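You operate a simulated robot arm through the tools that you are given. There is no shell and no other tool. Be economical: measure what you need, move in short steps, check, and stop when the job is done.

You are at the controls of a simulated robot arm. One attempt, no reset.

## Task
Turn the blue gap knob to 2. Then put the short steel block on the narrow zinc blank. Then close the second door from the left. Then close the red drawer. Then shut the black drawer. Keep to this order.

It is judged by the outcome, as a careful person would: the job done as asked, and still so three seconds after it is handed in. It fails if anything else is knocked over, pushed out of place, dropped, spilled or broken.

## Robot
A 6-joint arm with a four-finger gripper on a trunk, on a base that drives. Base frame: it is fixed to the floor where the robot stands at the start and does not move with it; the origin is under the middle of the robot, x ahead of it, y to its left, z up; the surface under the hand at the start is at about z = 850. Readings come in mm, rad, newtons and seconds.
Its first joint turns from -2.897 to 2.897 rad. Places, roughly: black drawer [600, 7000, 1000]; blue gap knob [700, 0, 1100]; narrow zinc blank [500, 250, 1000]; red drawer [500, 7000, 900]; second door [-3000, 2400, 1400]; short steel block (4x4x3 cm) [900, 1100, 1400]. Payload 3.43 kg.
The tool frame sits at the grasp point between the pads (the TCP): z along the fingers, y along the line on which they close. The tips reach 30 mm beyond it. Largest opening 120 mm; the body of the gripper starts 85 mm behind the TCP.
Orientation is that of the tool frame in the base frame, as a unit quaternion [w, x, y, z]. With the fingers straight down and closing along the base's y, the tool's x points along the base's -x, its y along +y and its z along -z.

## Interface
- The arm moves only by the tool jog_arm. Its argument "rows" is a list of rows, each an object of numbers (a shift or turn left out is 0, a gripper value left out holds the last): "x", "y", "z": the shift along the tool's x, y, z in mm; "ax", "ay", "az": the turn, a rotation vector about the tool's x, y, z in rad. In form: [{"x": .., "y": .., "z": .., "ax": .., "ay": .., "az": ..}, ...]. A call has 1 to 10 rows; each row shifts and turns the commanded pose from where the row before left it, along the tool's axes as they then stand. "claw" is the gripper command, from -1 (fully open) to 1 (shut), values between in proportion, set as the call begins (left out, the last holds). Each row takes 0.2 s and may step no farther than 50 mm and 0.15 rad from the row before; otherwise, or with a gripper value out of range, the whole call is refused. Where a pose cannot be reached the arm comes as near as it can. A force on the tool above 40 N (or 10 N above the force at the start of the call, whichever is more), or a blocked arm, ends the call early, and 0.2 s more pass. The fingers move at their own pace and stop on an object; they squeeze with about 39 N. The grip force told is the motor's: it shows also when the fingers shut on nothing. Time passes only in rows, and 0.2 s behind the last, so rows that do not move let the fingers close. It gives the time, the measured TCP pose, the force on the tool (base axes), the opening and the grip force at its end, in the units of the frame above (readings bear some noise), with the torque about the TCP (base axes, N m) and any sound that the robot's microphone picked up, and new pictures: "show" is both (left out), scene, wrist or none.
- Cameras (640 x 400 px; columns grow to the right, rows downward): "scene" is now at [-201.8, 181.5, 1258.7]; the picture's right is [-0.10, -0.99, 0.00], its down [-0.10, 0.01, -1.00] and it looks along [0.99, -0.10, -0.10] (base axes); focal length 288 px, centre (320, 200). "wrist" rides on the gripper at [71, -17, -121] in the tool frame; the picture's right is [0.23, 0.97, 0.00], its down [-0.81, 0.19, -0.55] and it looks along [-0.54, 0.13, 0.83] (tool axes); focal length 275 px, centre (320, 200). There is no depth. A picture from a camera that has moved, and an enlarged one, comes with that camera's place and axes in the base frame and with its lens.
- drive_base(legs): drives the robot by 1 to 6 legs, each [ahead, turn to the left] in mm and rad, along the robot's own axes; the way and the turn of a leg run together, so that a leg with both is an arc; at most 1500 mm and 3.142 rad a leg. The arm and the cameras ride along, it lands a little off, and it stops where it bumps. It gives what a move gives, and a new picture of the scene camera.
- turn_head(pan, tilt): turns the head with the scene camera to pan (to the left, within 2.496 rad either way) and tilt (down, from -0.506 to 1.204), counted from straight ahead of the robot. It gives what a move gives, and a new picture of the scene camera.
- enlarge(camera, box): a new picture of the part [left, top, right, bottom] of that camera's present view, enlarged. It takes no simulated time.
- close_job(): hands the job in; it is judged then, once.

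Work in short steps. Places have to be worked out from the pictures, the camera data and where the tool is seen: move nearer, look again, correct. Check each grasp and each placing, and mend what went wrong. You have 165 turns and 260 pictures in all, those below and enlarged ones among them. Open the gripper and draw the arm clear of the work before you hand the job in, unless the task says otherwise; then end with one line.

The tools are called after "Call:" by a JSON object that holds its "op" and its "data". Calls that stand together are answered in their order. jog_arm: Moves the arm, as the interface text tells. Its arguments: {"type":"object","properties":{"rows":{"type":"array","items":{"type":"object","properties":{"x":{"type":"number"},"y":{"type":"number"},"z":{"type":"number"},"ax":{"type":"number"},"ay":{"type":"number"},"az":{"type":"number"}}}},"claw":{"type":"number"},"show":{"type":"string","enum":["both","scene","wrist","none"]}},"required":["rows"]} The other tools are called the same way: drive_base (legs) drives the base; turn_head (pan, tilt) turns the head that bears the scene camera; enlarge (camera, box) takes an enlarged picture of a part of a camera's view; close_job () hands the job in.

At the start:

```text
clock: 0.0
tcp_pos: [729.8, 8.4, 1378.5]
tcp_rot: [0.0, 0.0, 1.0, 0.0]
force: [-1.0, -1.1, 0.5]
ft_torque: [0.0, -0.04, 0.0]
finger_gap: 120.1
grasp_force: 0.2
robot x, y, heading: [-1.2, -2.0, -0.002]
head pan, tilt: [-0.099, 0.086]
```

scene: 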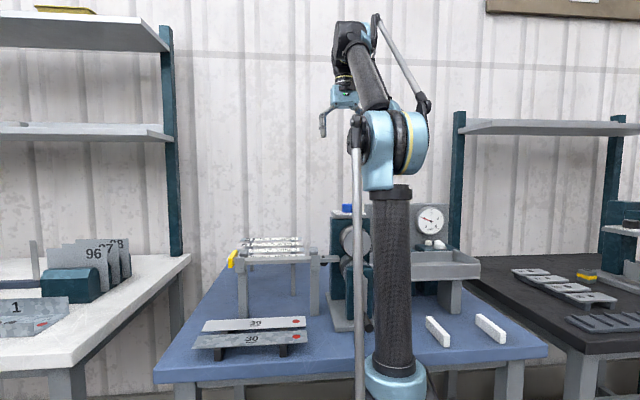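
wrist: 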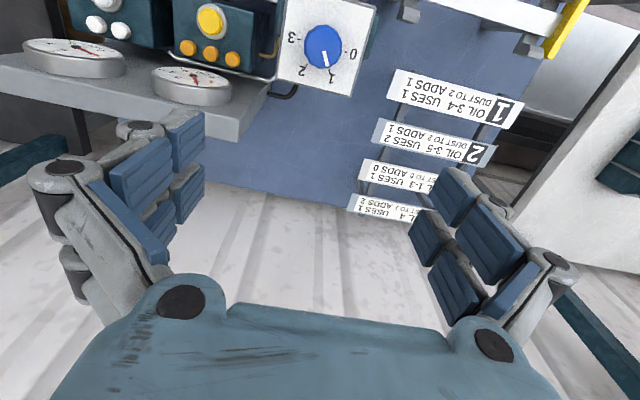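

The wrist view shows a blue dial knob facing up, just about below the TCP. I enlarge it to read the scale and pointer.

Call:
{"op": "enlarge", "data": {"camera": "wrist", "box": [260, 0, 400, 100]}}

Call:
{"op": "enlarge", "data": {"camera": "scene", "box": [180, 190, 500, 390]}}

```text
4.00 times, centred on (330, 50) of wrist
camera zoom: at [658.8, -8.8, 1498.4], right [-0.23, 0.97, 0.0], down [0.81, 0.19, 0.55], along [0.54, 0.13, -0.83], focal length 1101 px, centre (280, 800)
```

zoom: 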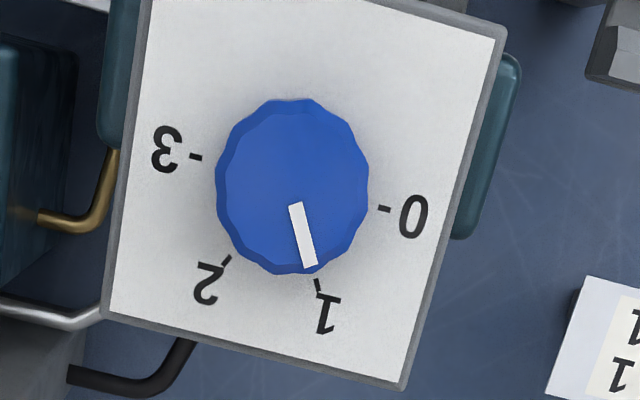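

```text
2.00 times, centred on (340, 290) of scene
camera zoom: at [-201.8, 181.5, 1258.7], right [-0.1, -0.99, 0.0], down [-0.1, 0.01, -1.0], along [0.99, -0.1, -0.1], focal length 576 px, centre (280, 20)
```

zoom: 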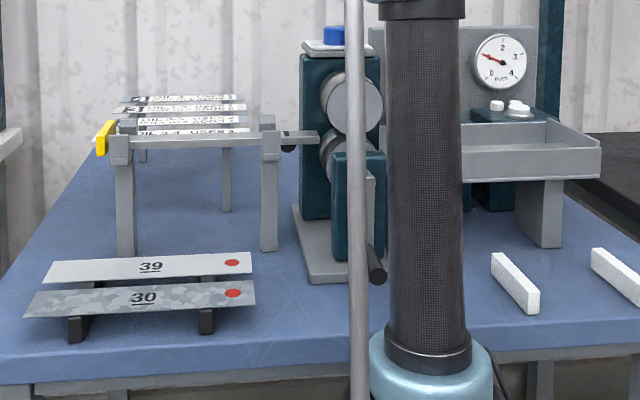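

The pointer is at 1 and the scale rises clockwise at about 60° per number. I estimate the knob at about x 686, y 2, with its top near z 1165. I move over it and part way down to look again.

Call:
{"op": "jog_arm", "data": {"rows": [{"x": 43, "y": -6, "z": 0}, {"z": 40}, {"z": 40}, {"z": 40}], "show": "both"}}

```text
clock: 1.0
tcp_pos: [669.6, 4.0, 1265.4]
tcp_rot: [0.006, 0.0, 1.0, 0.0]
force: [0.7, -0.3, -0.3]
ft_torque: [-0.03, -0.02, 0.01]
finger_gap: 119.9
grasp_force: 0.0
robot x, y, heading: [0.6, -0.0, -0.001]
head pan, tilt: [-0.099, 0.086]
camera scene: at [-201.7, 181.5, 1258.7], right [-0.1, -0.99, 0.0], down [-0.1, 0.01, -1.0], along [0.99, -0.1, -0.1], focal length 288 px, centre (320, 200)
camera wrist: at [596.9, -15.2, 1385.0], right [-0.23, 0.97, 0.0], down [0.8, 0.19, 0.56], along [0.55, 0.13, -0.83], focal length 275 px, centre (320, 200)
```

scene: 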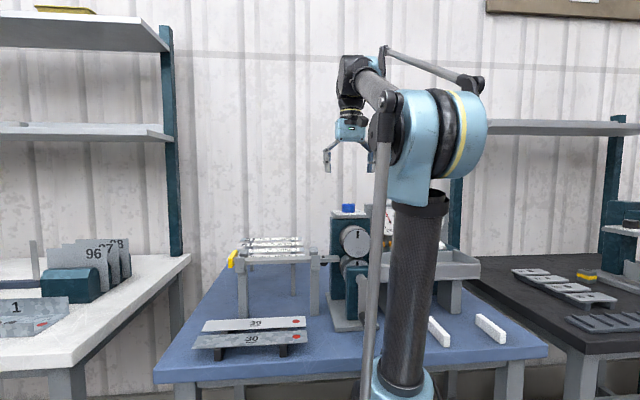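
wrist: 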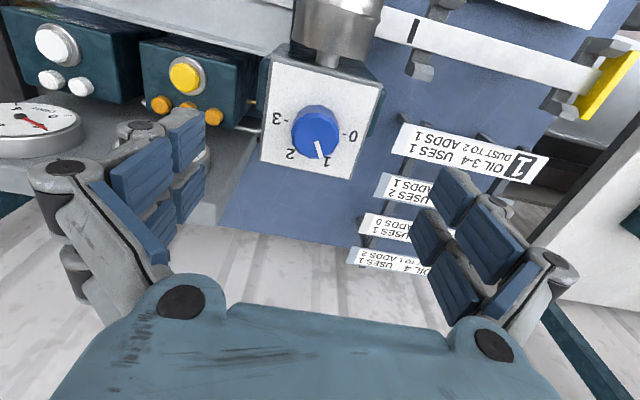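

Base readings are noisy, but two wrist rays cross at about [685, 1, 1150]. I wait one row to read the settled pose.

Call:
{"op": "jog_arm", "data": {"rows": [{}, {}], "show": "none"}}

Call:
{"op": "enlarge", "data": {"camera": "wrist", "box": [240, 50, 400, 190]}}

Call:
{"op": "enlarge", "data": {"camera": "scene", "box": [300, 130, 420, 230]}}

```text
clock: 1.6
tcp_pos: [670.1, 2.9, 1266.8]
tcp_rot: [0.006, 0.0, 1.0, 0.0]
force: [0.2, -0.8, -0.9]
ft_torque: [0.0, 0.01, 0.02]
finger_gap: 120.1
grasp_force: 0.0
robot x, y, heading: [0.9, -0.6, 0.002]
head pan, tilt: [-0.099, 0.086]
```

```text
2.86 times, centred on (320, 120) of wrist
camera zoom: at [596.9, -15.2, 1385.5], right [-0.23, 0.97, 0.0], down [0.8, 0.19, 0.56], along [0.55, 0.13, -0.83], focal length 786 px, centre (320, 429)
```

zoom: 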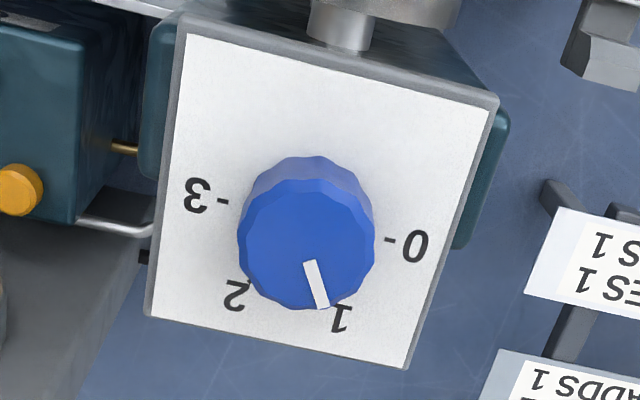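

```text
4.00 times, centred on (360, 180) of scene
camera zoom: at [-201.9, 181.5, 1258.7], right [-0.1, -0.99, 0.0], down [-0.1, 0.01, -1.0], along [0.99, -0.1, -0.1], focal length 1152 px, centre (160, 280)
```

zoom: 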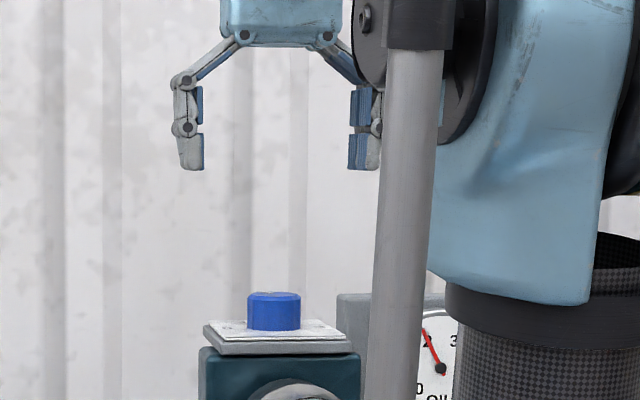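

The scene zoom puts the knob's top at about z 1141, its base at about 1113, its diameter near 41 mm and its centre at about [688, 3]. The motion came out off by (−17, +7) mm from the command, so I correct in small steps.

Call:
{"op": "jog_arm", "data": {"rows": [{"x": -18}, {"z": 30}, {"z": 30}, {}], "show": "none"}}

```text
clock: 2.6
tcp_pos: [688.7, 3.0, 1205.3]
tcp_rot: [0.006, 0.001, 1.0, 0.0]
force: [0.1, 0.2, 0.3]
ft_torque: [0.01, -0.03, -0.02]
finger_gap: 120.2
grasp_force: 0.0
robot x, y, heading: [-1.5, -2.1, 0.006]
head pan, tilt: [-0.099, 0.086]
```

The steps are accurate now. I descend to about z 1151 so the tips stop short of the plate, then check.

Call:
{"op": "jog_arm", "data": {"rows": [{"z": 30}, {"z": 24}, {}], "show": "both"}}

Call:
{"op": "enlarge", "data": {"camera": "scene", "box": [300, 150, 420, 250]}}

```text
clock: 3.4
tcp_pos: [689.0, -0.1, 1153.0]
tcp_rot: [0.007, 0.001, 1.0, 0.0]
force: [0.8, -1.1, 0.0]
ft_torque: [0.03, -0.02, 0.0]
finger_gap: 120.3
grasp_force: 0.1
robot x, y, heading: [1.1, 1.0, 0.003]
head pan, tilt: [-0.099, 0.086]
camera scene: at [-201.9, 181.5, 1258.7], right [-0.1, -0.99, 0.0], down [-0.1, 0.01, -1.0], along [0.99, -0.1, -0.1], focal length 288 px, centre (320, 200)
camera wrist: at [617.0, -17.1, 1271.3], right [-0.23, 0.97, 0.0], down [0.8, 0.19, 0.56], along [0.55, 0.13, -0.83], focal length 275 px, centre (320, 200)
```

scene: 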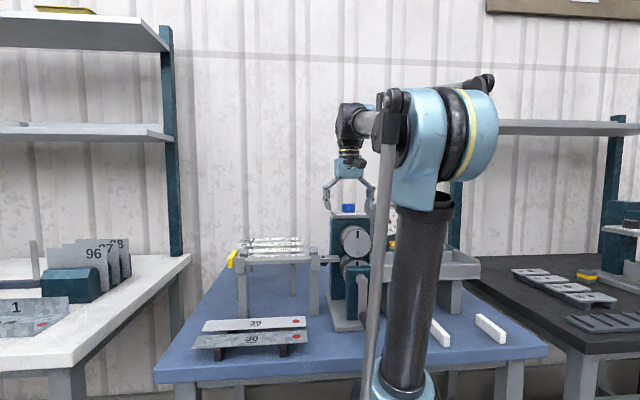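
wrist: 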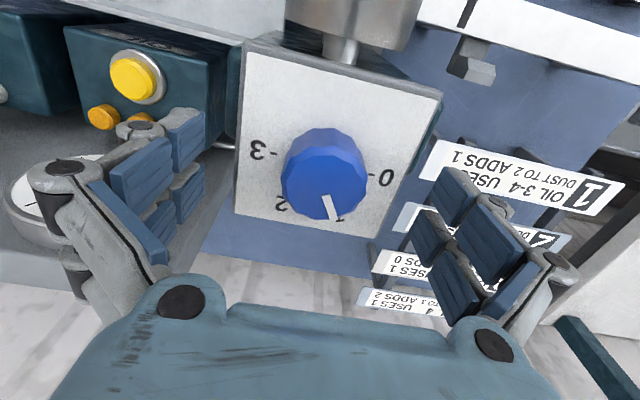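

```text
4.00 times, centred on (360, 200) of scene
camera zoom: at [-201.9, 181.5, 1258.7], right [-0.1, -0.99, 0.0], down [-0.1, 0.01, -1.0], along [0.99, -0.1, -0.1], focal length 1152 px, centre (160, 200)
```

zoom: 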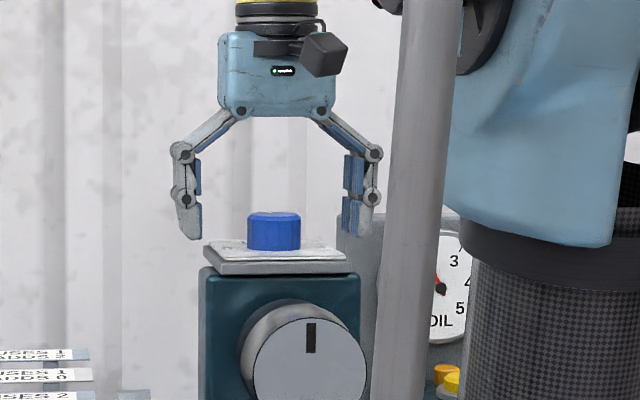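

The knob is centred within 2–4 mm. I nudge, then partly close to about 60 mm to see whether the tips extend while closing.

Call:
{"op": "jog_arm", "data": {"rows": [{"x": -4, "y": 2}, {}, {}], "claw": 0, "show": "none"}}

Call:
{"op": "enlarge", "data": {"camera": "scene", "box": [300, 150, 420, 250]}}

Call:
{"op": "enlarge", "data": {"camera": "wrist", "box": [160, 80, 480, 280]}}

```text
clock: 4.2
tcp_pos: [692.3, 0.9, 1153.3]
tcp_rot: [0.005, 0.001, 1.0, 0.0]
force: [-26.4, -29.6, -6.8]
ft_torque: [-2.58, 0.8, 0.37]
finger_gap: 91.7
grasp_force: 44.6
robot x, y, heading: [1.4, 0.8, -0.0]
head pan, tilt: [-0.099, 0.086]
```

```text
4.00 times, centred on (360, 200) of scene
camera zoom: at [-202.9, 180.3, 1258.7], right [-0.1, -0.99, 0.0], down [-0.1, 0.01, -1.0], along [0.99, -0.1, -0.1], focal length 1152 px, centre (160, 200)
```

zoom: 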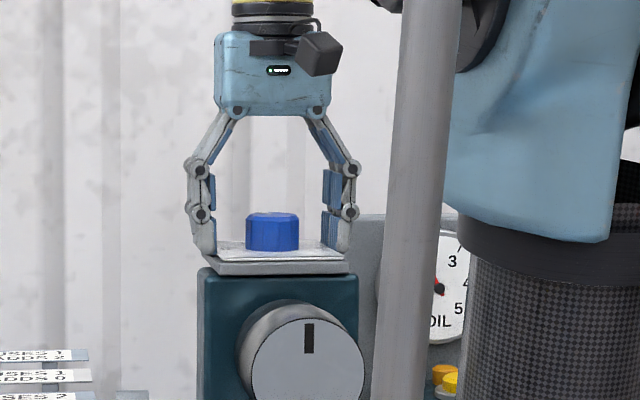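

```text
2.00 times, centred on (320, 180) of wrist
camera zoom: at [619.8, -16.0, 1272.5], right [-0.23, 0.97, 0.0], down [0.81, 0.19, 0.56], along [0.55, 0.13, -0.83], focal length 551 px, centre (320, 240)
```

zoom: 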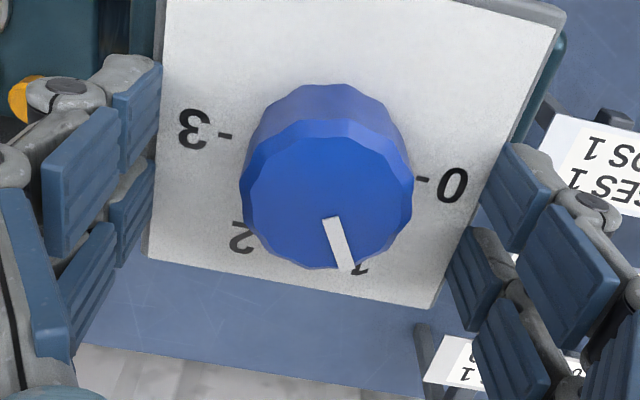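

As I feared, the tips drop as the fingers close, and they have touched the plate's edges. I reopen first and then rise.

Call:
{"op": "jog_arm", "data": {"rows": [{}, {}, {"z": -25}, {}], "claw": -1, "show": "none"}}

Call:
{"op": "jog_arm", "data": {"rows": [{}, {}], "claw": 0.2, "show": "none"}}

Call:
{"op": "enlarge", "data": {"camera": "scene", "box": [300, 150, 420, 250]}}

```text
clock: 5.2
tcp_pos: [693.3, 3.2, 1177.8]
tcp_rot: [0.006, 0.0, 1.0, 0.0]
force: [-0.3, -0.1, -0.2]
ft_torque: [-0.01, 0.01, 0.03]
finger_gap: 120.0
grasp_force: 0.0
robot x, y, heading: [-0.5, -2.0, 0.0]
head pan, tilt: [-0.099, 0.086]
```

```text
clock: 5.8
tcp_pos: [694.2, 3.9, 1178.6]
tcp_rot: [0.006, 0.0, 1.0, -0.001]
force: [-0.3, 0.2, -0.2]
ft_torque: [-0.02, 0.0, 0.02]
finger_gap: 48.2
grasp_force: 0.0
robot x, y, heading: [0.1, -0.5, -0.001]
head pan, tilt: [-0.099, 0.086]
```

```text
4.00 times, centred on (360, 200) of scene
camera zoom: at [-201.9, 181.5, 1258.7], right [-0.1, -0.99, 0.0], down [-0.1, 0.01, -1.0], along [0.99, -0.1, -0.1], focal length 1152 px, centre (160, 200)
```

zoom: 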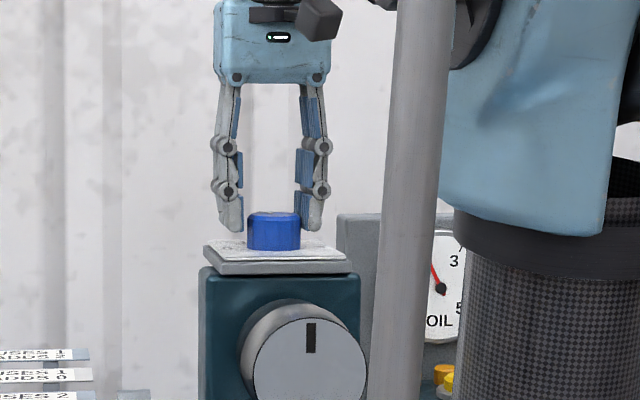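

With a 48 mm opening the tips straddle the knob and clear the plate. The knob sits about 4 mm to the −y side of centre. I check the wrist view for x.

Call:
{"op": "enlarge", "data": {"camera": "wrist", "box": [160, 100, 480, 300]}}

```text
2.00 times, centred on (320, 200) of wrist
camera zoom: at [620.9, -14.2, 1296.7], right [-0.23, 0.97, 0.0], down [0.8, 0.19, 0.56], along [0.55, 0.13, -0.83], focal length 551 px, centre (320, 200)
```

zoom: 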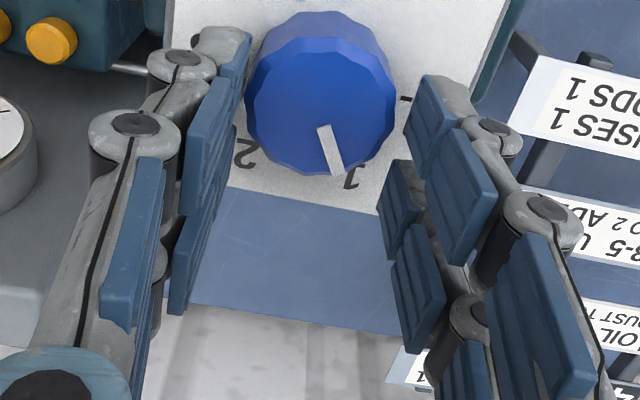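

The knob axis is at about [690.5, 0.5]. I shift onto it, lower 6 mm and close gently.

Call:
{"op": "jog_arm", "data": {"rows": [{"x": 3, "y": -3}, {"z": 6}, {}], "show": "none"}}

Call:
{"op": "jog_arm", "data": {"rows": [{}, {}], "claw": 0.5, "show": "none"}}

Call:
{"op": "enlarge", "data": {"camera": "scene", "box": [300, 150, 420, 250]}}

Call:
{"op": "enlarge", "data": {"camera": "wrist", "box": [160, 100, 480, 300]}}

```text
clock: 6.6
tcp_pos: [691.1, 2.7, 1172.5]
tcp_rot: [0.006, 0.0, 1.0, 0.0]
force: [0.2, 0.2, -0.6]
ft_torque: [0.0, 0.0, 0.01]
finger_gap: 48.0
grasp_force: 0.0
robot x, y, heading: [-1.0, 0.2, 0.005]
head pan, tilt: [-0.099, 0.086]
```

```text
clock: 7.2
tcp_pos: [693.3, 2.4, 1172.4]
tcp_rot: [0.006, 0.0, 1.0, 0.0]
force: [-0.7, -4.4, -3.2]
ft_torque: [-0.23, -0.11, 0.01]
finger_gap: 41.3
grasp_force: 44.8
robot x, y, heading: [-2.7, -0.4, 0.004]
head pan, tilt: [-0.099, 0.086]
```

```text
4.00 times, centred on (360, 200) of scene
camera zoom: at [-201.8, 181.3, 1258.7], right [-0.1, -0.99, 0.0], down [-0.1, 0.01, -1.0], along [0.99, -0.1, -0.1], focal length 1152 px, centre (160, 200)
```

zoom: 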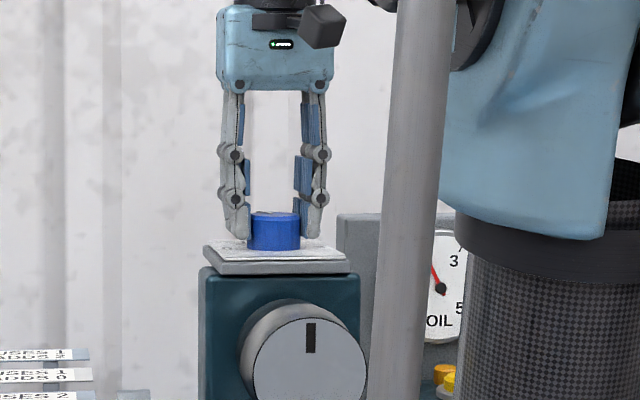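

```text
2.00 times, centred on (320, 200) of wrist
camera zoom: at [619.2, -16.3, 1291.4], right [-0.23, 0.97, 0.0], down [0.8, 0.19, 0.56], along [0.55, 0.13, -0.83], focal length 551 px, centre (320, 200)
```

zoom: 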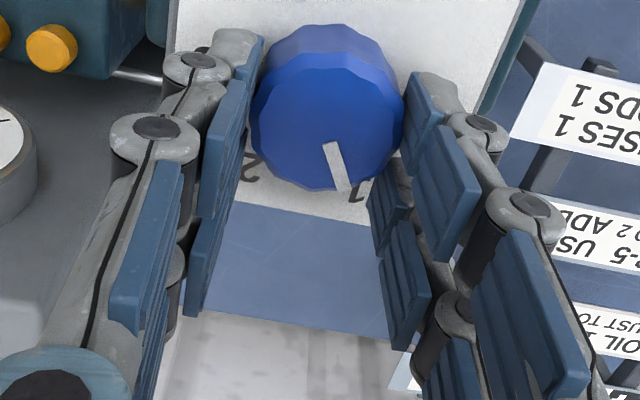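

The knob is gripped at 41 mm with low side force. I turn it clockwise seen from above (+az), about 50° first, then check.

Call:
{"op": "jog_arm", "data": {"rows": [{"az": 0.15}, {"az": 0.15}, {"az": 0.15}, {"az": 0.15}, {"az": 0.15}, {"az": 0.15}, {}], "show": "wrist"}}

Call:
{"op": "enlarge", "data": {"camera": "wrist", "box": [160, 100, 480, 300]}}

```text
clock: 8.0
tcp_pos: [682.2, 1.7, 1178.1]
tcp_rot: [0.013, 0.205, 0.979, 0.002]
force: [50.1, 18.1, -35.5]
ft_torque: [0.23, -0.94, 0.07]
finger_gap: 40.5
grasp_force: 45.1
robot x, y, heading: [-1.3, -2.4, 0.002]
head pan, tilt: [-0.099, 0.086]
stopped in row 3: the force on the tool passed its limit at 42 N (the readings are from after the stop); the commanded pose is now the measured one
camera wrist: at [606.7, 14.7, 1295.7], right [0.18, 0.98, 0.0], down [0.8, -0.15, 0.58], along [0.57, -0.1, -0.82], focal length 275 px, centre (320, 200)
```

wrist: 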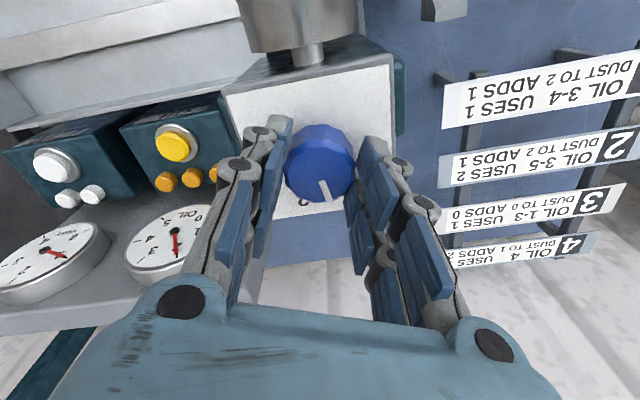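

```text
2.00 times, centred on (320, 200) of wrist
camera zoom: at [606.7, 14.7, 1295.7], right [0.18, 0.98, 0.0], down [0.8, -0.15, 0.58], along [0.57, -0.1, -0.82], focal length 551 px, centre (320, 200)
```

zoom: 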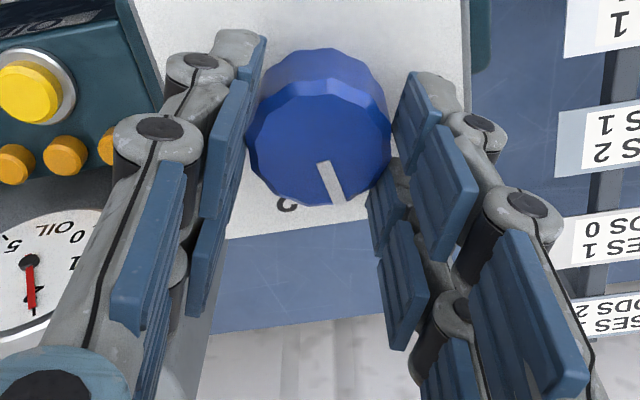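

It turned about 24° but the TCP crept (−9, 0, +6) mm and loaded the knob. I release slightly and see how it settles before going on.

Call:
{"op": "jog_arm", "data": {"rows": [{}, {}], "claw": 0.15, "show": "none"}}

Call:
{"op": "enlarge", "data": {"camera": "wrist", "box": [160, 60, 480, 260]}}

```text
clock: 8.6
tcp_pos: [677.5, 1.5, 1180.4]
tcp_rot: [0.012, 0.207, 0.978, 0.0]
force: [0.2, 0.6, 1.0]
ft_torque: [-0.01, -0.02, -0.01]
finger_gap: 51.1
grasp_force: 0.1
robot x, y, heading: [0.1, -1.6, 0.003]
head pan, tilt: [-0.099, 0.086]
```

```text
2.00 times, centred on (320, 160) of wrist
camera zoom: at [601.8, 13.0, 1298.5], right [0.18, 0.98, 0.0], down [0.81, -0.15, 0.57], along [0.56, -0.1, -0.82], focal length 551 px, centre (320, 280)
```

zoom: 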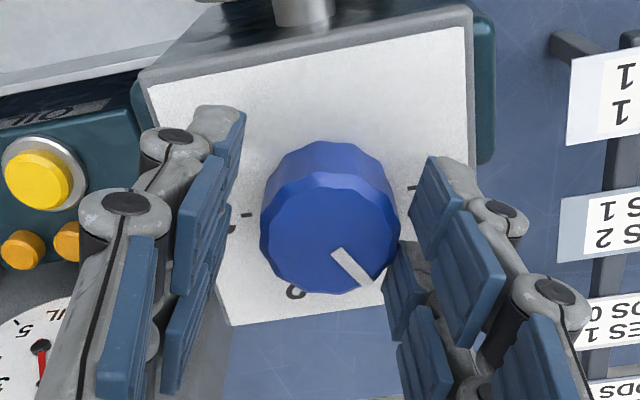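

The pointer has slipped back to 1. I rise clear and measure the drift of a free-air turn so I can compensate for it.

Call:
{"op": "jog_arm", "data": {"rows": [{"z": -40}, {"az": -0.15}, {"az": -0.15}, {"az": -0.15}, {"az": -0.15}, {"az": -0.15}, {"az": -0.15}, {}], "show": "none"}}

Call:
{"op": "jog_arm", "data": {"rows": [{"az": 0.15}, {"az": 0.15}, {"az": 0.15}, {"az": 0.15}, {}, {}], "show": "none"}}

Call:
{"op": "jog_arm", "data": {"rows": [{"az": 0.15}, {"az": 0.15}, {"az": 0.15}, {"az": 0.15}, {}, {}], "show": "none"}}

```text
clock: 10.4
tcp_pos: [676.1, -0.0, 1220.4]
tcp_rot: [0.011, -0.242, 0.97, -0.006]
force: [-0.5, -0.1, 0.6]
ft_torque: [0.01, 0.06, 0.02]
finger_gap: 51.2
grasp_force: 0.1
robot x, y, heading: [-1.5, 1.5, 0.003]
head pan, tilt: [-0.099, 0.086]
```

```text
clock: 11.8
tcp_pos: [676.0, -0.3, 1220.8]
tcp_rot: [0.012, 0.058, 0.998, -0.002]
force: [-0.4, 0.3, 0.3]
ft_torque: [0.02, -0.01, 0.02]
finger_gap: 50.9
grasp_force: 0.1
robot x, y, heading: [2.3, -3.6, -0.004]
head pan, tilt: [-0.099, 0.086]
```

```text
clock: 13.2
tcp_pos: [676.5, 0.1, 1219.5]
tcp_rot: [0.012, 0.35, 0.937, 0.001]
force: [0.1, -0.1, -0.2]
ft_torque: [-0.01, 0.01, 0.0]
finger_gap: 50.6
grasp_force: 0.1
robot x, y, heading: [2.4, 2.3, 0.003]
head pan, tilt: [-0.099, 0.086]
```

Free-air turns show no drift, so the shift was a one-off slip. I go to yaw of about −0.55, correct the small tilt on the way and move over the knob axis.

Call:
{"op": "jog_arm", "data": {"rows": [{"az": -0.15}, {"az": -0.15}, {"az": -0.15}, {"az": -0.15}, {"az": -0.11}, {"ay": 0.024, "x": -14, "y": 1}, {}], "show": "none"}}

Call:
{"op": "jog_arm", "data": {"rows": [{"az": -0.15}, {"az": -0.15}, {"az": -0.15}, {"az": -0.1}, {}], "show": "wrist"}}

```text
clock: 14.8
tcp_pos: [689.7, 2.7, 1221.1]
tcp_rot: [0.0, 0.004, 1.0, -0.002]
force: [0.3, 0.4, -0.2]
ft_torque: [-0.04, 0.0, 0.01]
finger_gap: 50.9
grasp_force: 0.0
robot x, y, heading: [-0.9, 1.7, 0.0]
head pan, tilt: [-0.099, 0.086]
```

```text
clock: 16.0
tcp_pos: [691.8, 2.5, 1221.0]
tcp_rot: [-0.001, -0.27, 0.963, -0.002]
force: [0.6, -0.6, -0.7]
ft_torque: [0.01, 0.0, 0.02]
finger_gap: 51.1
grasp_force: 0.2
robot x, y, heading: [0.8, 1.4, -0.003]
head pan, tilt: [-0.099, 0.086]
camera wrist: at [638.1, -50.2, 1340.8], right [-0.7, 0.71, 0.0], down [0.59, 0.59, 0.55], along [0.39, 0.38, -0.83], focal length 275 px, centre (320, 200)
```

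wrist: 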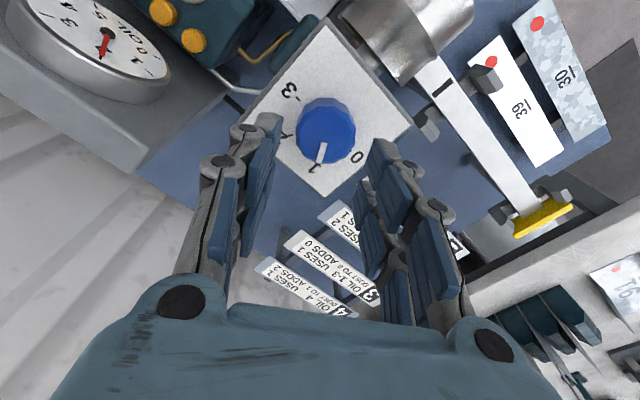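

The knob's top reads at about [689, 4], so I'm over it. I descend and check the fit before closing.

Call:
{"op": "jog_arm", "data": {"rows": [{"z": 25}, {"z": 24}, {}], "show": "none"}}

Call:
{"op": "jog_arm", "data": {"rows": [{}, {}], "claw": 1, "show": "none"}}

Call:
{"op": "enlarge", "data": {"camera": "wrist", "box": [160, 60, 480, 260]}}

Call:
{"op": "enlarge", "data": {"camera": "scene", "box": [300, 150, 420, 250]}}

```text
clock: 16.8
tcp_pos: [690.6, 1.5, 1172.1]
tcp_rot: [0.0, -0.269, 0.963, -0.001]
force: [0.0, -0.9, -0.3]
ft_torque: [-0.01, -0.01, 0.01]
finger_gap: 50.9
grasp_force: 0.1
robot x, y, heading: [-3.9, 1.0, 0.003]
head pan, tilt: [-0.099, 0.086]
```

```text
clock: 17.4
tcp_pos: [678.9, -1.4, 1176.5]
tcp_rot: [0.006, -0.268, 0.963, -0.004]
force: [46.9, -31.7, -32.6]
ft_torque: [-0.14, -0.83, -0.29]
finger_gap: 40.3
grasp_force: 44.6
robot x, y, heading: [-2.0, -1.2, -0.002]
head pan, tilt: [-0.099, 0.086]
stopped in row 2: the force on the tool passed its limit at 42 N (the readings are from after the stop); the commanded pose is now the measured one
```

```text
2.00 times, centred on (320, 160) of wrist
camera zoom: at [625.5, -53.0, 1296.8], right [-0.7, 0.71, -0.01], down [0.59, 0.59, 0.56], along [0.41, 0.38, -0.83], focal length 551 px, centre (320, 280)
```

zoom: 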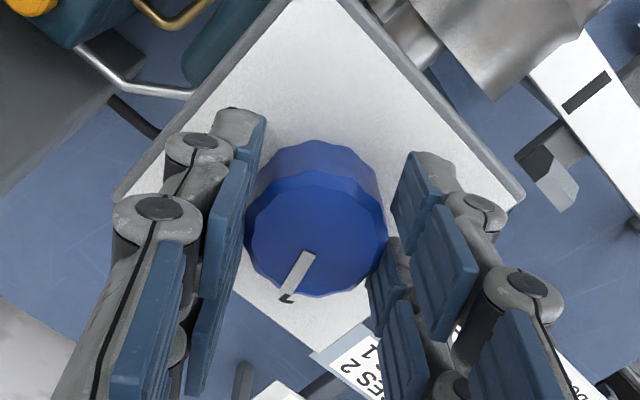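

```text
4.00 times, centred on (360, 200) of scene
camera zoom: at [-198.7, 179.7, 1259.5], right [-0.1, -0.99, 0.0], down [-0.1, 0.01, -0.99], along [0.99, -0.1, -0.1], focal length 1152 px, centre (160, 200)
```

zoom: 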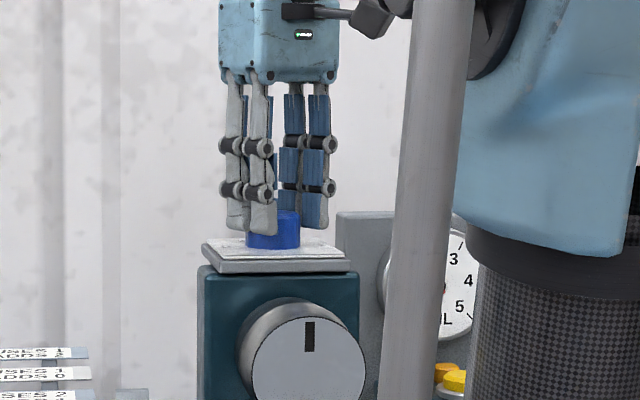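

The same small jump, about (−13, −3, +5) with a tilt, happened during the closing. I release, read the pose and realign.

Call:
{"op": "jog_arm", "data": {"rows": [{}, {}], "claw": 0.15, "show": "none"}}

```text
clock: 18.0
tcp_pos: [675.1, 2.7, 1179.5]
tcp_rot: [0.005, -0.27, 0.963, -0.001]
force: [0.8, -2.8, 1.1]
ft_torque: [-0.1, -0.03, -0.01]
finger_gap: 52.5
grasp_force: 1.8
robot x, y, heading: [0.6, -1.5, 0.001]
head pan, tilt: [-0.099, 0.086]
```

The jump is a constant (−16, 0, +7.5) plus 0.012 rad. I undo exactly that, then close and turn +60° in the next single call.

Call:
{"op": "jog_arm", "data": {"rows": [{"x": -13, "y": -8.5, "ax": -0.006, "ay": 0.01}, {"z": 7}, {}], "show": "none"}}

Call:
{"op": "jog_arm", "data": {"rows": [{}, {}, {"az": 0.1}, {"az": 0.15}, {"az": 0.15}, {"az": 0.15}, {"az": 0.15}, {"az": 0.15}, {"az": 0.15}, {"az": 0.05}], "claw": 1, "show": "wrist"}}

```text
clock: 18.8
tcp_pos: [689.7, 2.7, 1174.1]
tcp_rot: [-0.001, -0.269, 0.963, 0.0]
force: [0.5, 0.1, 0.4]
ft_torque: [-0.01, 0.0, 0.01]
finger_gap: 50.7
grasp_force: 0.0
robot x, y, heading: [0.6, 2.9, -0.005]
head pan, tilt: [-0.099, 0.086]
```

```text
clock: 20.9
tcp_pos: [680.7, 2.8, 1178.2]
tcp_rot: [0.007, 0.222, 0.975, 0.0]
force: [55.9, 21.8, -33.3]
ft_torque: [-0.11, -1.19, 0.08]
finger_gap: 40.7
grasp_force: 45.1
robot x, y, heading: [-1.7, 0.1, -0.002]
head pan, tilt: [-0.099, 0.086]
stopped in row 10: the force on the tool passed its limit at 42 N (the readings are from after the stop); the commanded pose is now the measured one
camera wrist: at [608.4, 17.9, 1297.7], right [0.21, 0.98, 0.0], down [0.81, -0.18, 0.56], along [0.55, -0.12, -0.83], focal length 275 px, centre (320, 200)
```

wrist: 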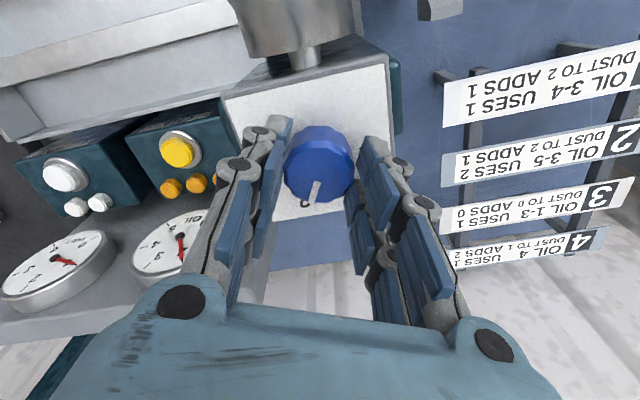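

Nearly all of the turn (57°) was made before the jump came again. I release gently and read the dial.

Call:
{"op": "jog_arm", "data": {"rows": [{}, {}], "claw": 0.1, "show": "none"}}

Call:
{"op": "jog_arm", "data": {"rows": [{"z": -30}, {"z": -30}, {"z": -30}, {}], "show": "wrist"}}

Call:
{"op": "enlarge", "data": {"camera": "wrist", "box": [240, 40, 400, 140]}}

```text
clock: 21.5
tcp_pos: [675.7, 0.6, 1181.4]
tcp_rot: [0.005, 0.223, 0.975, -0.001]
force: [0.0, 0.2, 0.4]
ft_torque: [0.01, -0.04, 0.02]
finger_gap: 53.7
grasp_force: 0.2
robot x, y, heading: [0.2, 1.1, 0.001]
head pan, tilt: [-0.099, 0.086]
```

```text
clock: 22.5
tcp_pos: [674.4, 0.3, 1272.3]
tcp_rot: [0.005, 0.223, 0.975, -0.001]
force: [0.5, -0.1, -0.1]
ft_torque: [0.02, -0.01, 0.03]
finger_gap: 54.1
grasp_force: 0.2
robot x, y, heading: [-1.3, -1.0, 0.0]
head pan, tilt: [-0.099, 0.086]
camera wrist: at [601.8, 16.8, 1391.5], right [0.22, 0.98, 0.0], down [0.81, -0.18, 0.56], along [0.55, -0.12, -0.83], focal length 275 px, centre (320, 200)
```

wrist: 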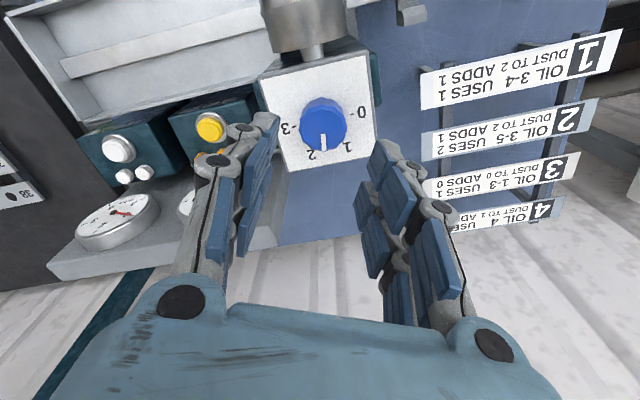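

```text
4.00 times, centred on (320, 90) of wrist
camera zoom: at [601.8, 16.8, 1391.5], right [0.22, 0.98, 0.0], down [0.81, -0.18, 0.56], along [0.55, -0.12, -0.83], focal length 1101 px, centre (320, 640)
```

zoom: 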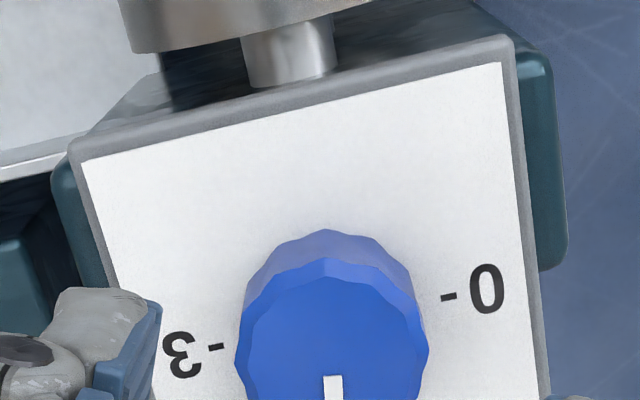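

I enlarge again around the pointer.

Call:
{"op": "enlarge", "data": {"camera": "wrist", "box": [260, 80, 388, 180]}}

```text
4.00 times, centred on (324, 130) of wrist
camera zoom: at [601.8, 16.8, 1391.5], right [0.22, 0.98, 0.0], down [0.81, -0.18, 0.56], along [0.55, -0.12, -0.83], focal length 1101 px, centre (304, 480)
```

zoom: 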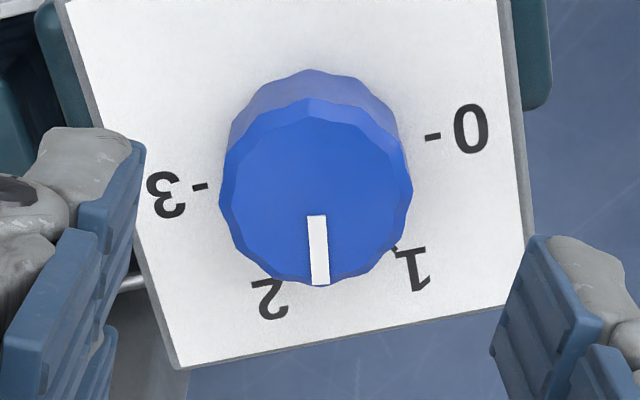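

Working out the pointer on the dial plane, it sits at −10° while mark 2 is at −30° (0, 1, 2, 3 lie at +90, +30, −30, −90) about the centre [691.5, 2]. I need about 20° more, so I realign and regrasp.

Call:
{"op": "jog_arm", "data": {"rows": [{"x": -14.6, "y": 8.9, "ax": 0.005, "ay": 0.011}, {"z": 40}, {"z": 40}, {"z": 21}, {}], "show": "none"}}

Call:
{"op": "jog_arm", "data": {"rows": [{}, {}, {"az": 0.12}, {"az": 0.12}, {"az": 0.12}, {}], "claw": 1, "show": "none"}}

```text
clock: 23.7
tcp_pos: [691.9, 2.9, 1171.9]
tcp_rot: [0.0, 0.222, 0.975, -0.003]
force: [-0.6, 0.3, 0.2]
ft_torque: [-0.03, 0.01, -0.04]
finger_gap: 54.3
grasp_force: 0.1
robot x, y, heading: [-0.6, 0.6, 0.003]
head pan, tilt: [-0.099, 0.086]
```

```text
clock: 24.1
tcp_pos: [680.0, 4.8, 1179.2]
tcp_rot: [0.006, 0.224, 0.975, -0.003]
force: [40.8, 29.5, -16.3]
ft_torque: [0.74, -1.31, 0.23]
finger_gap: 40.6
grasp_force: 44.9
robot x, y, heading: [-0.8, 2.3, -0.002]
head pan, tilt: [-0.099, 0.086]
stopped in row 2: the force on the tool passed its limit at 45 N (the readings are from after the stop); the commanded pose is now the measured one
```

It jumped again on closing. Instead of releasing, I move back by the same amount to unload the grip, and check the force.

Call:
{"op": "jog_arm", "data": {"rows": [{"x": -6, "y": 2, "z": 4, "ax": 0.003, "ay": 0.006}, {"x": -6, "y": 2, "z": 3, "ax": 0.002, "ay": 0.005}, {}], "show": "none"}}

```text
clock: 24.9
tcp_pos: [684.9, 1.1, 1175.5]
tcp_rot: [-0.001, 0.224, 0.975, -0.005]
force: [-30.3, 36.9, 30.8]
ft_torque: [1.46, 1.07, -0.05]
finger_gap: 39.9
grasp_force: 44.4
robot x, y, heading: [-2.9, -1.5, -0.002]
head pan, tilt: [-0.099, 0.086]
```

The force has reversed, so the fingers slid on the knob. I release, rise and read the dial again.

Call:
{"op": "jog_arm", "data": {"rows": [{}, {}], "claw": 0.1, "show": "none"}}

Call:
{"op": "jog_arm", "data": {"rows": [{"z": -40}, {"z": -40}, {}], "show": "none"}}

Call:
{"op": "enlarge", "data": {"camera": "wrist", "box": [256, 100, 384, 180]}}

```text
clock: 25.5
tcp_pos: [689.4, -2.4, 1174.4]
tcp_rot: [0.0, 0.224, 0.975, -0.005]
force: [0.4, 0.1, 0.1]
ft_torque: [0.0, -0.02, 0.03]
finger_gap: 53.9
grasp_force: 0.1
robot x, y, heading: [-0.6, -0.1, -0.003]
head pan, tilt: [-0.099, 0.086]
```

```text
clock: 26.3
tcp_pos: [688.3, 0.5, 1254.6]
tcp_rot: [-0.001, 0.224, 0.975, -0.005]
force: [-0.4, 1.0, -0.4]
ft_torque: [0.03, 0.01, -0.01]
finger_gap: 53.9
grasp_force: 0.1
robot x, y, heading: [-0.3, -2.1, -0.001]
head pan, tilt: [-0.099, 0.086]
```

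```text
5.00 times, centred on (320, 140) of wrist
camera zoom: at [617.8, 15.9, 1375.5], right [0.22, 0.98, -0.01], down [0.82, -0.18, 0.55], along [0.54, -0.13, -0.83], focal length 1376 px, centre (320, 500)
```

zoom: 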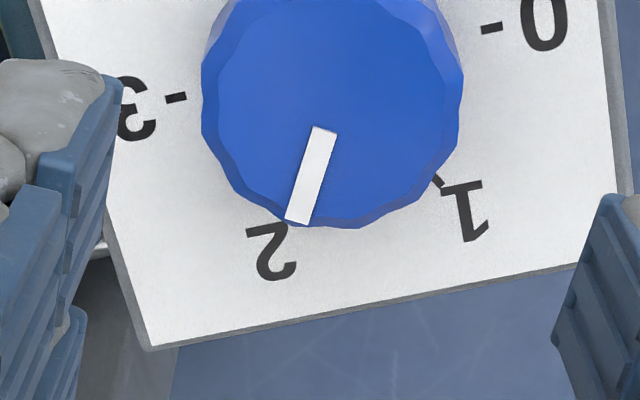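

The pointer is now close to 2, about −28° against −30°. I move the wrist camera straight above the knob for a parallax-free reading.

Call:
{"op": "jog_arm", "data": {"rows": [{"x": -35, "y": 10, "z": -10}, {"x": -28, "y": 6}, {}], "show": "wrist"}}

Call:
{"op": "enlarge", "data": {"camera": "wrist", "box": [256, 0, 384, 80]}}

```text
clock: 27.1
tcp_pos: [752.3, -13.4, 1262.8]
tcp_rot: [-0.001, 0.223, 0.975, -0.006]
force: [0.1, -0.1, 0.2]
ft_torque: [-0.01, -0.04, 0.01]
finger_gap: 53.7
grasp_force: 0.1
robot x, y, heading: [-0.8, 1.0, -0.0]
head pan, tilt: [-0.099, 0.086]
camera wrist: at [681.7, 2.6, 1383.8], right [0.22, 0.98, -0.01], down [0.82, -0.18, 0.55], along [0.54, -0.13, -0.83], focal length 275 px, centre (320, 200)
```

wrist: 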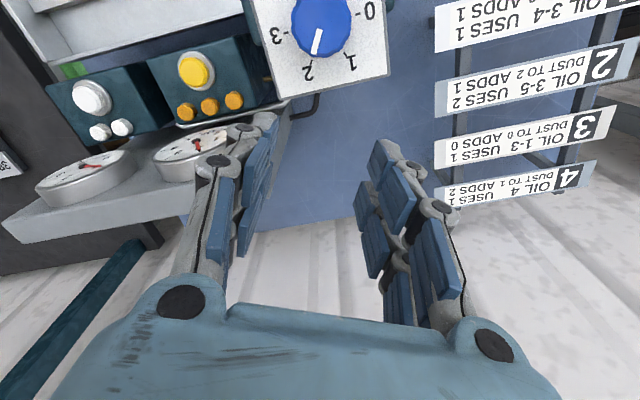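

```text
5.00 times, centred on (320, 40) of wrist
camera zoom: at [681.7, 2.6, 1383.8], right [0.22, 0.98, -0.01], down [0.82, -0.18, 0.55], along [0.54, -0.13, -0.83], focal length 1376 px, centre (320, 1000)
```

zoom: 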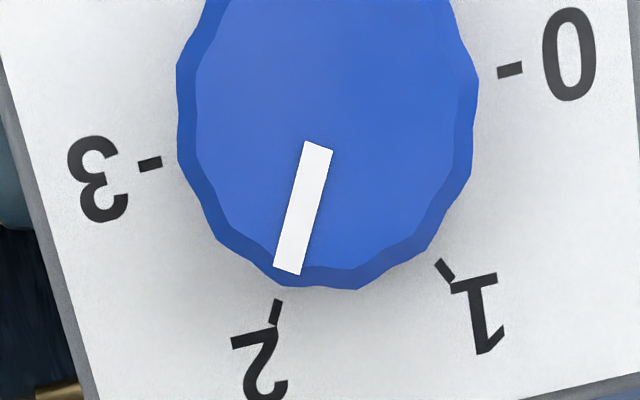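

The pointer lines up with mark 2 (within about 1–2°), so the knob is done. Now the steel block and the zinc blank: I raise the hand away from the mill, then look at the blanks and the left shelf.

Call:
{"op": "jog_arm", "data": {"rows": [{"z": -40}, {"z": -40}, {"z": -40}, {}], "claw": -1, "show": "none"}}

Call:
{"op": "enlarge", "data": {"camera": "scene", "box": [180, 230, 340, 360]}}

Call:
{"op": "turn_head", "data": {"pan": 0.8, "tilt": 0.05}}

```text
clock: 28.1
tcp_pos: [752.8, -12.9, 1383.8]
tcp_rot: [-0.002, 0.224, 0.975, -0.005]
force: [0.9, 0.7, -0.3]
ft_torque: [0.01, -0.02, -0.02]
finger_gap: 120.2
grasp_force: 0.1
robot x, y, heading: [-3.9, -3.3, -0.002]
head pan, tilt: [-0.099, 0.086]
```

```text
3.08 times, centred on (260, 295) of scene
camera zoom: at [-202.0, 181.6, 1258.7], right [-0.1, -0.99, 0.0], down [-0.1, 0.01, -1.0], along [0.99, -0.1, -0.1], focal length 886 px, centre (505, -92)
```

zoom: 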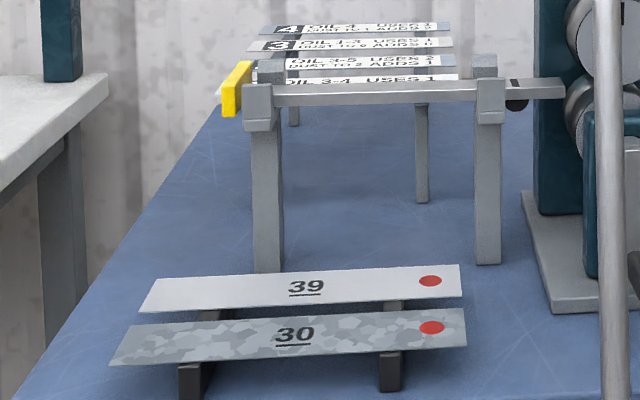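

```text
clock: 29.3
tcp_pos: [752.3, -12.4, 1382.2]
tcp_rot: [-0.001, 0.224, 0.975, -0.005]
force: [0.5, -0.6, -0.5]
ft_torque: [0.01, 0.0, 0.02]
finger_gap: 120.1
grasp_force: 0.1
robot x, y, heading: [-2.5, 2.4, -0.004]
head pan, tilt: [0.799, 0.051]
camera scene: at [-229.7, 255.9, 1262.2], right [0.72, -0.7, -0.01], down [-0.05, -0.04, -1.0], along [0.7, 0.72, -0.06], focal length 288 px, centre (320, 200)
```

scene: 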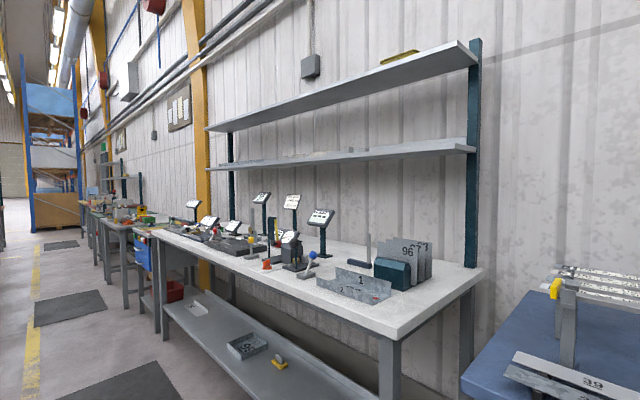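

The mottled plate "30" at about [500, 280, 870] is the zinc blank. I enlarge the left shelf to find the block.

Call:
{"op": "enlarge", "data": {"camera": "scene", "box": [200, 110, 480, 190]}}

Call:
{"op": "enlarge", "data": {"camera": "scene", "box": [300, 20, 480, 120]}}

```text
2.29 times, centred on (340, 150) of scene
camera zoom: at [-229.7, 255.9, 1262.2], right [0.72, -0.7, -0.01], down [-0.05, -0.04, -1.0], along [0.7, 0.72, -0.06], focal length 658 px, centre (274, 314)
```

zoom: 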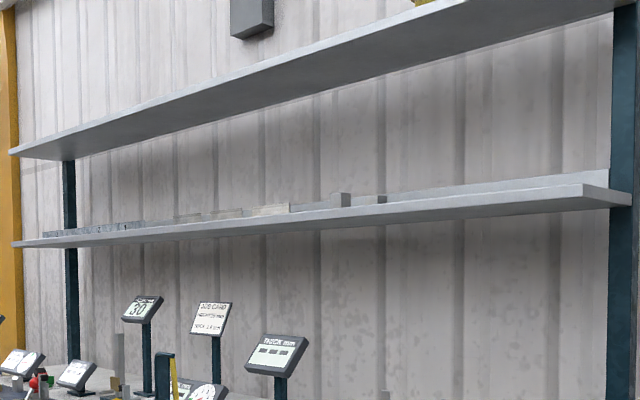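

```text
3.56 times, centred on (390, 70) of scene
camera zoom: at [-229.7, 255.9, 1262.2], right [0.72, -0.7, -0.01], down [-0.05, -0.04, -1.0], along [0.7, 0.72, -0.06], focal length 1024 px, centre (71, 662)
```

zoom: 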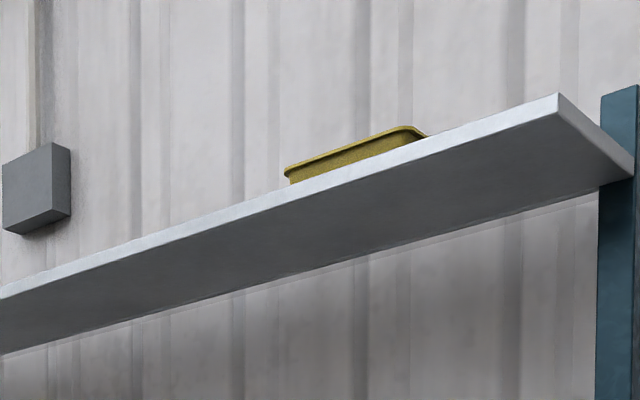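

On the lower shelf the right-hand, lower block matches [900, 1110, ~1425]; a taller one stands to its left. I yaw the hand back and retract the arm before driving there.

Call:
{"op": "jog_arm", "data": {"rows": [{"az": -0.15}, {"az": -0.15}, {"az": -0.15}, {"x": 50}, {"x": 50}, {"x": 50}, {"x": 50}, {"x": 50}, {"x": 30}], "show": "none"}}

Call:
{"op": "turn_head", "data": {"pan": 0.3, "tilt": 0.75}}

```text
clock: 31.3
tcp_pos: [472.9, -9.9, 1385.3]
tcp_rot: [-0.002, 0.0, 1.0, -0.004]
force: [0.8, -0.5, -0.4]
ft_torque: [-0.01, 0.08, -0.03]
finger_gap: 120.0
grasp_force: 0.1
robot x, y, heading: [-0.8, -2.8, -0.003]
head pan, tilt: [0.799, 0.051]
```

```text
clock: 32.4
tcp_pos: [473.0, -10.1, 1384.2]
tcp_rot: [-0.003, 0.001, 1.0, -0.005]
force: [0.3, -0.6, -0.1]
ft_torque: [-0.02, -0.01, 0.0]
finger_gap: 119.9
grasp_force: 0.1
robot x, y, heading: [1.6, -0.8, -0.002]
head pan, tilt: [0.3, 0.75]
camera scene: at [-215.1, 215.2, 1198.5], right [0.3, -0.96, 0.0], down [-0.66, -0.2, -0.72], along [0.69, 0.22, -0.69], focal length 288 px, centre (320, 200)
```

scene: 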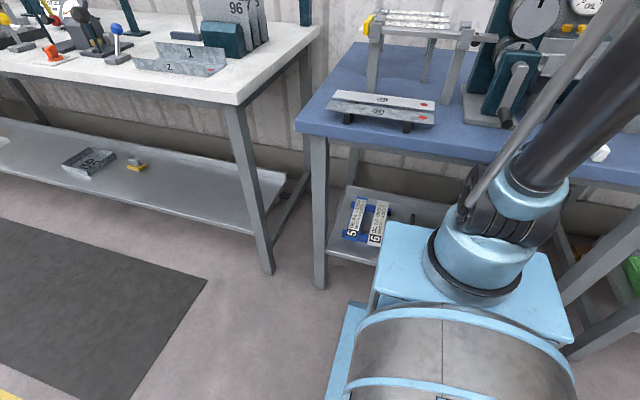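

The bench fronts lie at about x 365. I back off 250, turn left, drive 1100 along the aisle and turn to face the shelf.

Call:
{"op": "drive_base", "data": {"legs": [[-250, 0], [0, 1.571], [1100, 0], [0, -1.571]]}}

Call:
{"op": "turn_head", "data": {"pan": -0.1, "tilt": -0.1}}

```text
clock: 48.2
tcp_pos: [221.5, 1067.3, 1385.4]
tcp_rot: [-0.004, 0.012, 1.0, -0.004]
force: [0.3, -1.0, 0.5]
ft_torque: [-0.02, 0.03, 0.0]
finger_gap: 120.1
grasp_force: 0.1
robot x, y, heading: [-252.4, 1097.2, -0.026]
head pan, tilt: [0.3, 0.75]
camera scene: at [-461.5, 1316.4, 1198.4], right [0.27, -0.96, 0.0], down [-0.67, -0.19, -0.72], along [0.69, 0.2, -0.69], focal length 288 px, centre (320, 200)
```

scene: 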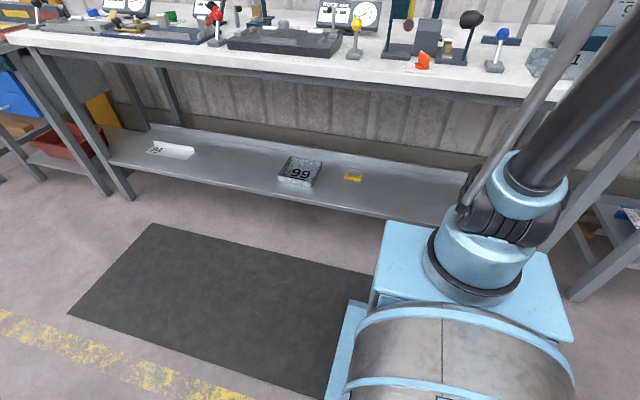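

```text
clock: 49.3
tcp_pos: [204.2, 1067.4, 1389.2]
tcp_rot: [0.003, 0.013, 1.0, -0.005]
force: [0.1, -0.1, -0.2]
ft_torque: [-0.03, 0.04, -0.02]
finger_gap: 120.1
grasp_force: 0.1
robot x, y, heading: [-247.3, 1097.3, -0.017]
head pan, tilt: [-0.099, -0.099]
camera scene: at [-453.7, 1283.1, 1275.1], right [-0.12, -0.99, 0.0], down [0.08, -0.01, -1.0], along [0.99, -0.12, 0.09], focal length 288 px, centre (320, 200)
```

scene: 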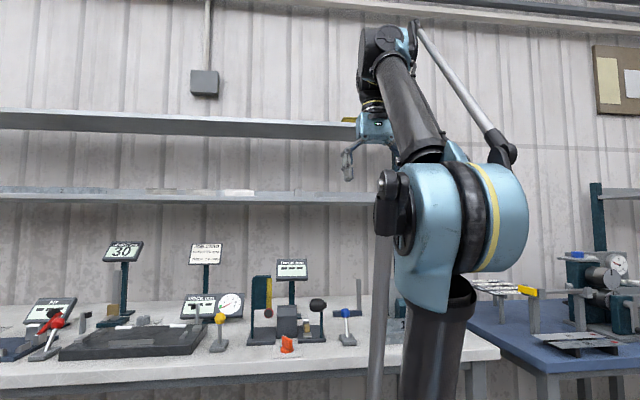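

Another random (−17, +4) slip happened in free air, so I'll re-check the pose before each critical move. The block needs a low-angle grasp with the camera above, so I flip the tool half a turn about its axis here in free space.

Call:
{"op": "jog_arm", "data": {"rows": [{"az": 0.15}, {"az": 0.15}, {"az": 0.15}, {"az": 0.15}, {"az": 0.15}, {"az": 0.15}, {"az": 0.15}, {"az": 0.15}, {"az": 0.15}, {"az": 0.15}], "show": "none"}}

Call:
{"op": "jog_arm", "data": {"rows": [{"az": 0.15}, {"az": 0.15}, {"az": 0.15}, {"az": 0.15}, {"az": 0.15}, {"az": 0.15}, {"az": 0.15}, {"az": 0.15}, {"az": 0.15}, {"az": 0.15}], "show": "none"}}

Call:
{"op": "jog_arm", "data": {"rows": [{"az": 0.11}, {}], "show": "none"}}

```text
clock: 51.5
tcp_pos: [204.3, 1067.7, 1388.6]
tcp_rot: [0.006, 0.691, 0.723, -0.001]
force: [0.5, -0.6, -0.1]
ft_torque: [0.02, 0.0, 0.0]
finger_gap: 120.0
grasp_force: 0.0
robot x, y, heading: [-254.5, 1095.0, -0.02]
head pan, tilt: [-0.099, -0.099]
```

```text
clock: 53.7
tcp_pos: [203.9, 1067.9, 1391.6]
tcp_rot: [0.006, 0.998, 0.058, 0.003]
force: [0.0, 0.4, 0.5]
ft_torque: [-0.01, 0.01, 0.02]
finger_gap: 120.0
grasp_force: 0.1
robot x, y, heading: [-254.7, 1096.7, -0.021]
head pan, tilt: [-0.099, -0.099]
```

```text
clock: 54.3
tcp_pos: [204.4, 1065.3, 1390.1]
tcp_rot: [0.003, 1.0, 0.005, 0.003]
force: [-0.5, -0.5, 0.1]
ft_torque: [0.02, -0.02, -0.01]
finger_gap: 119.8
grasp_force: 0.0
robot x, y, heading: [-255.4, 1096.0, -0.024]
head pan, tilt: [-0.099, -0.099]
```

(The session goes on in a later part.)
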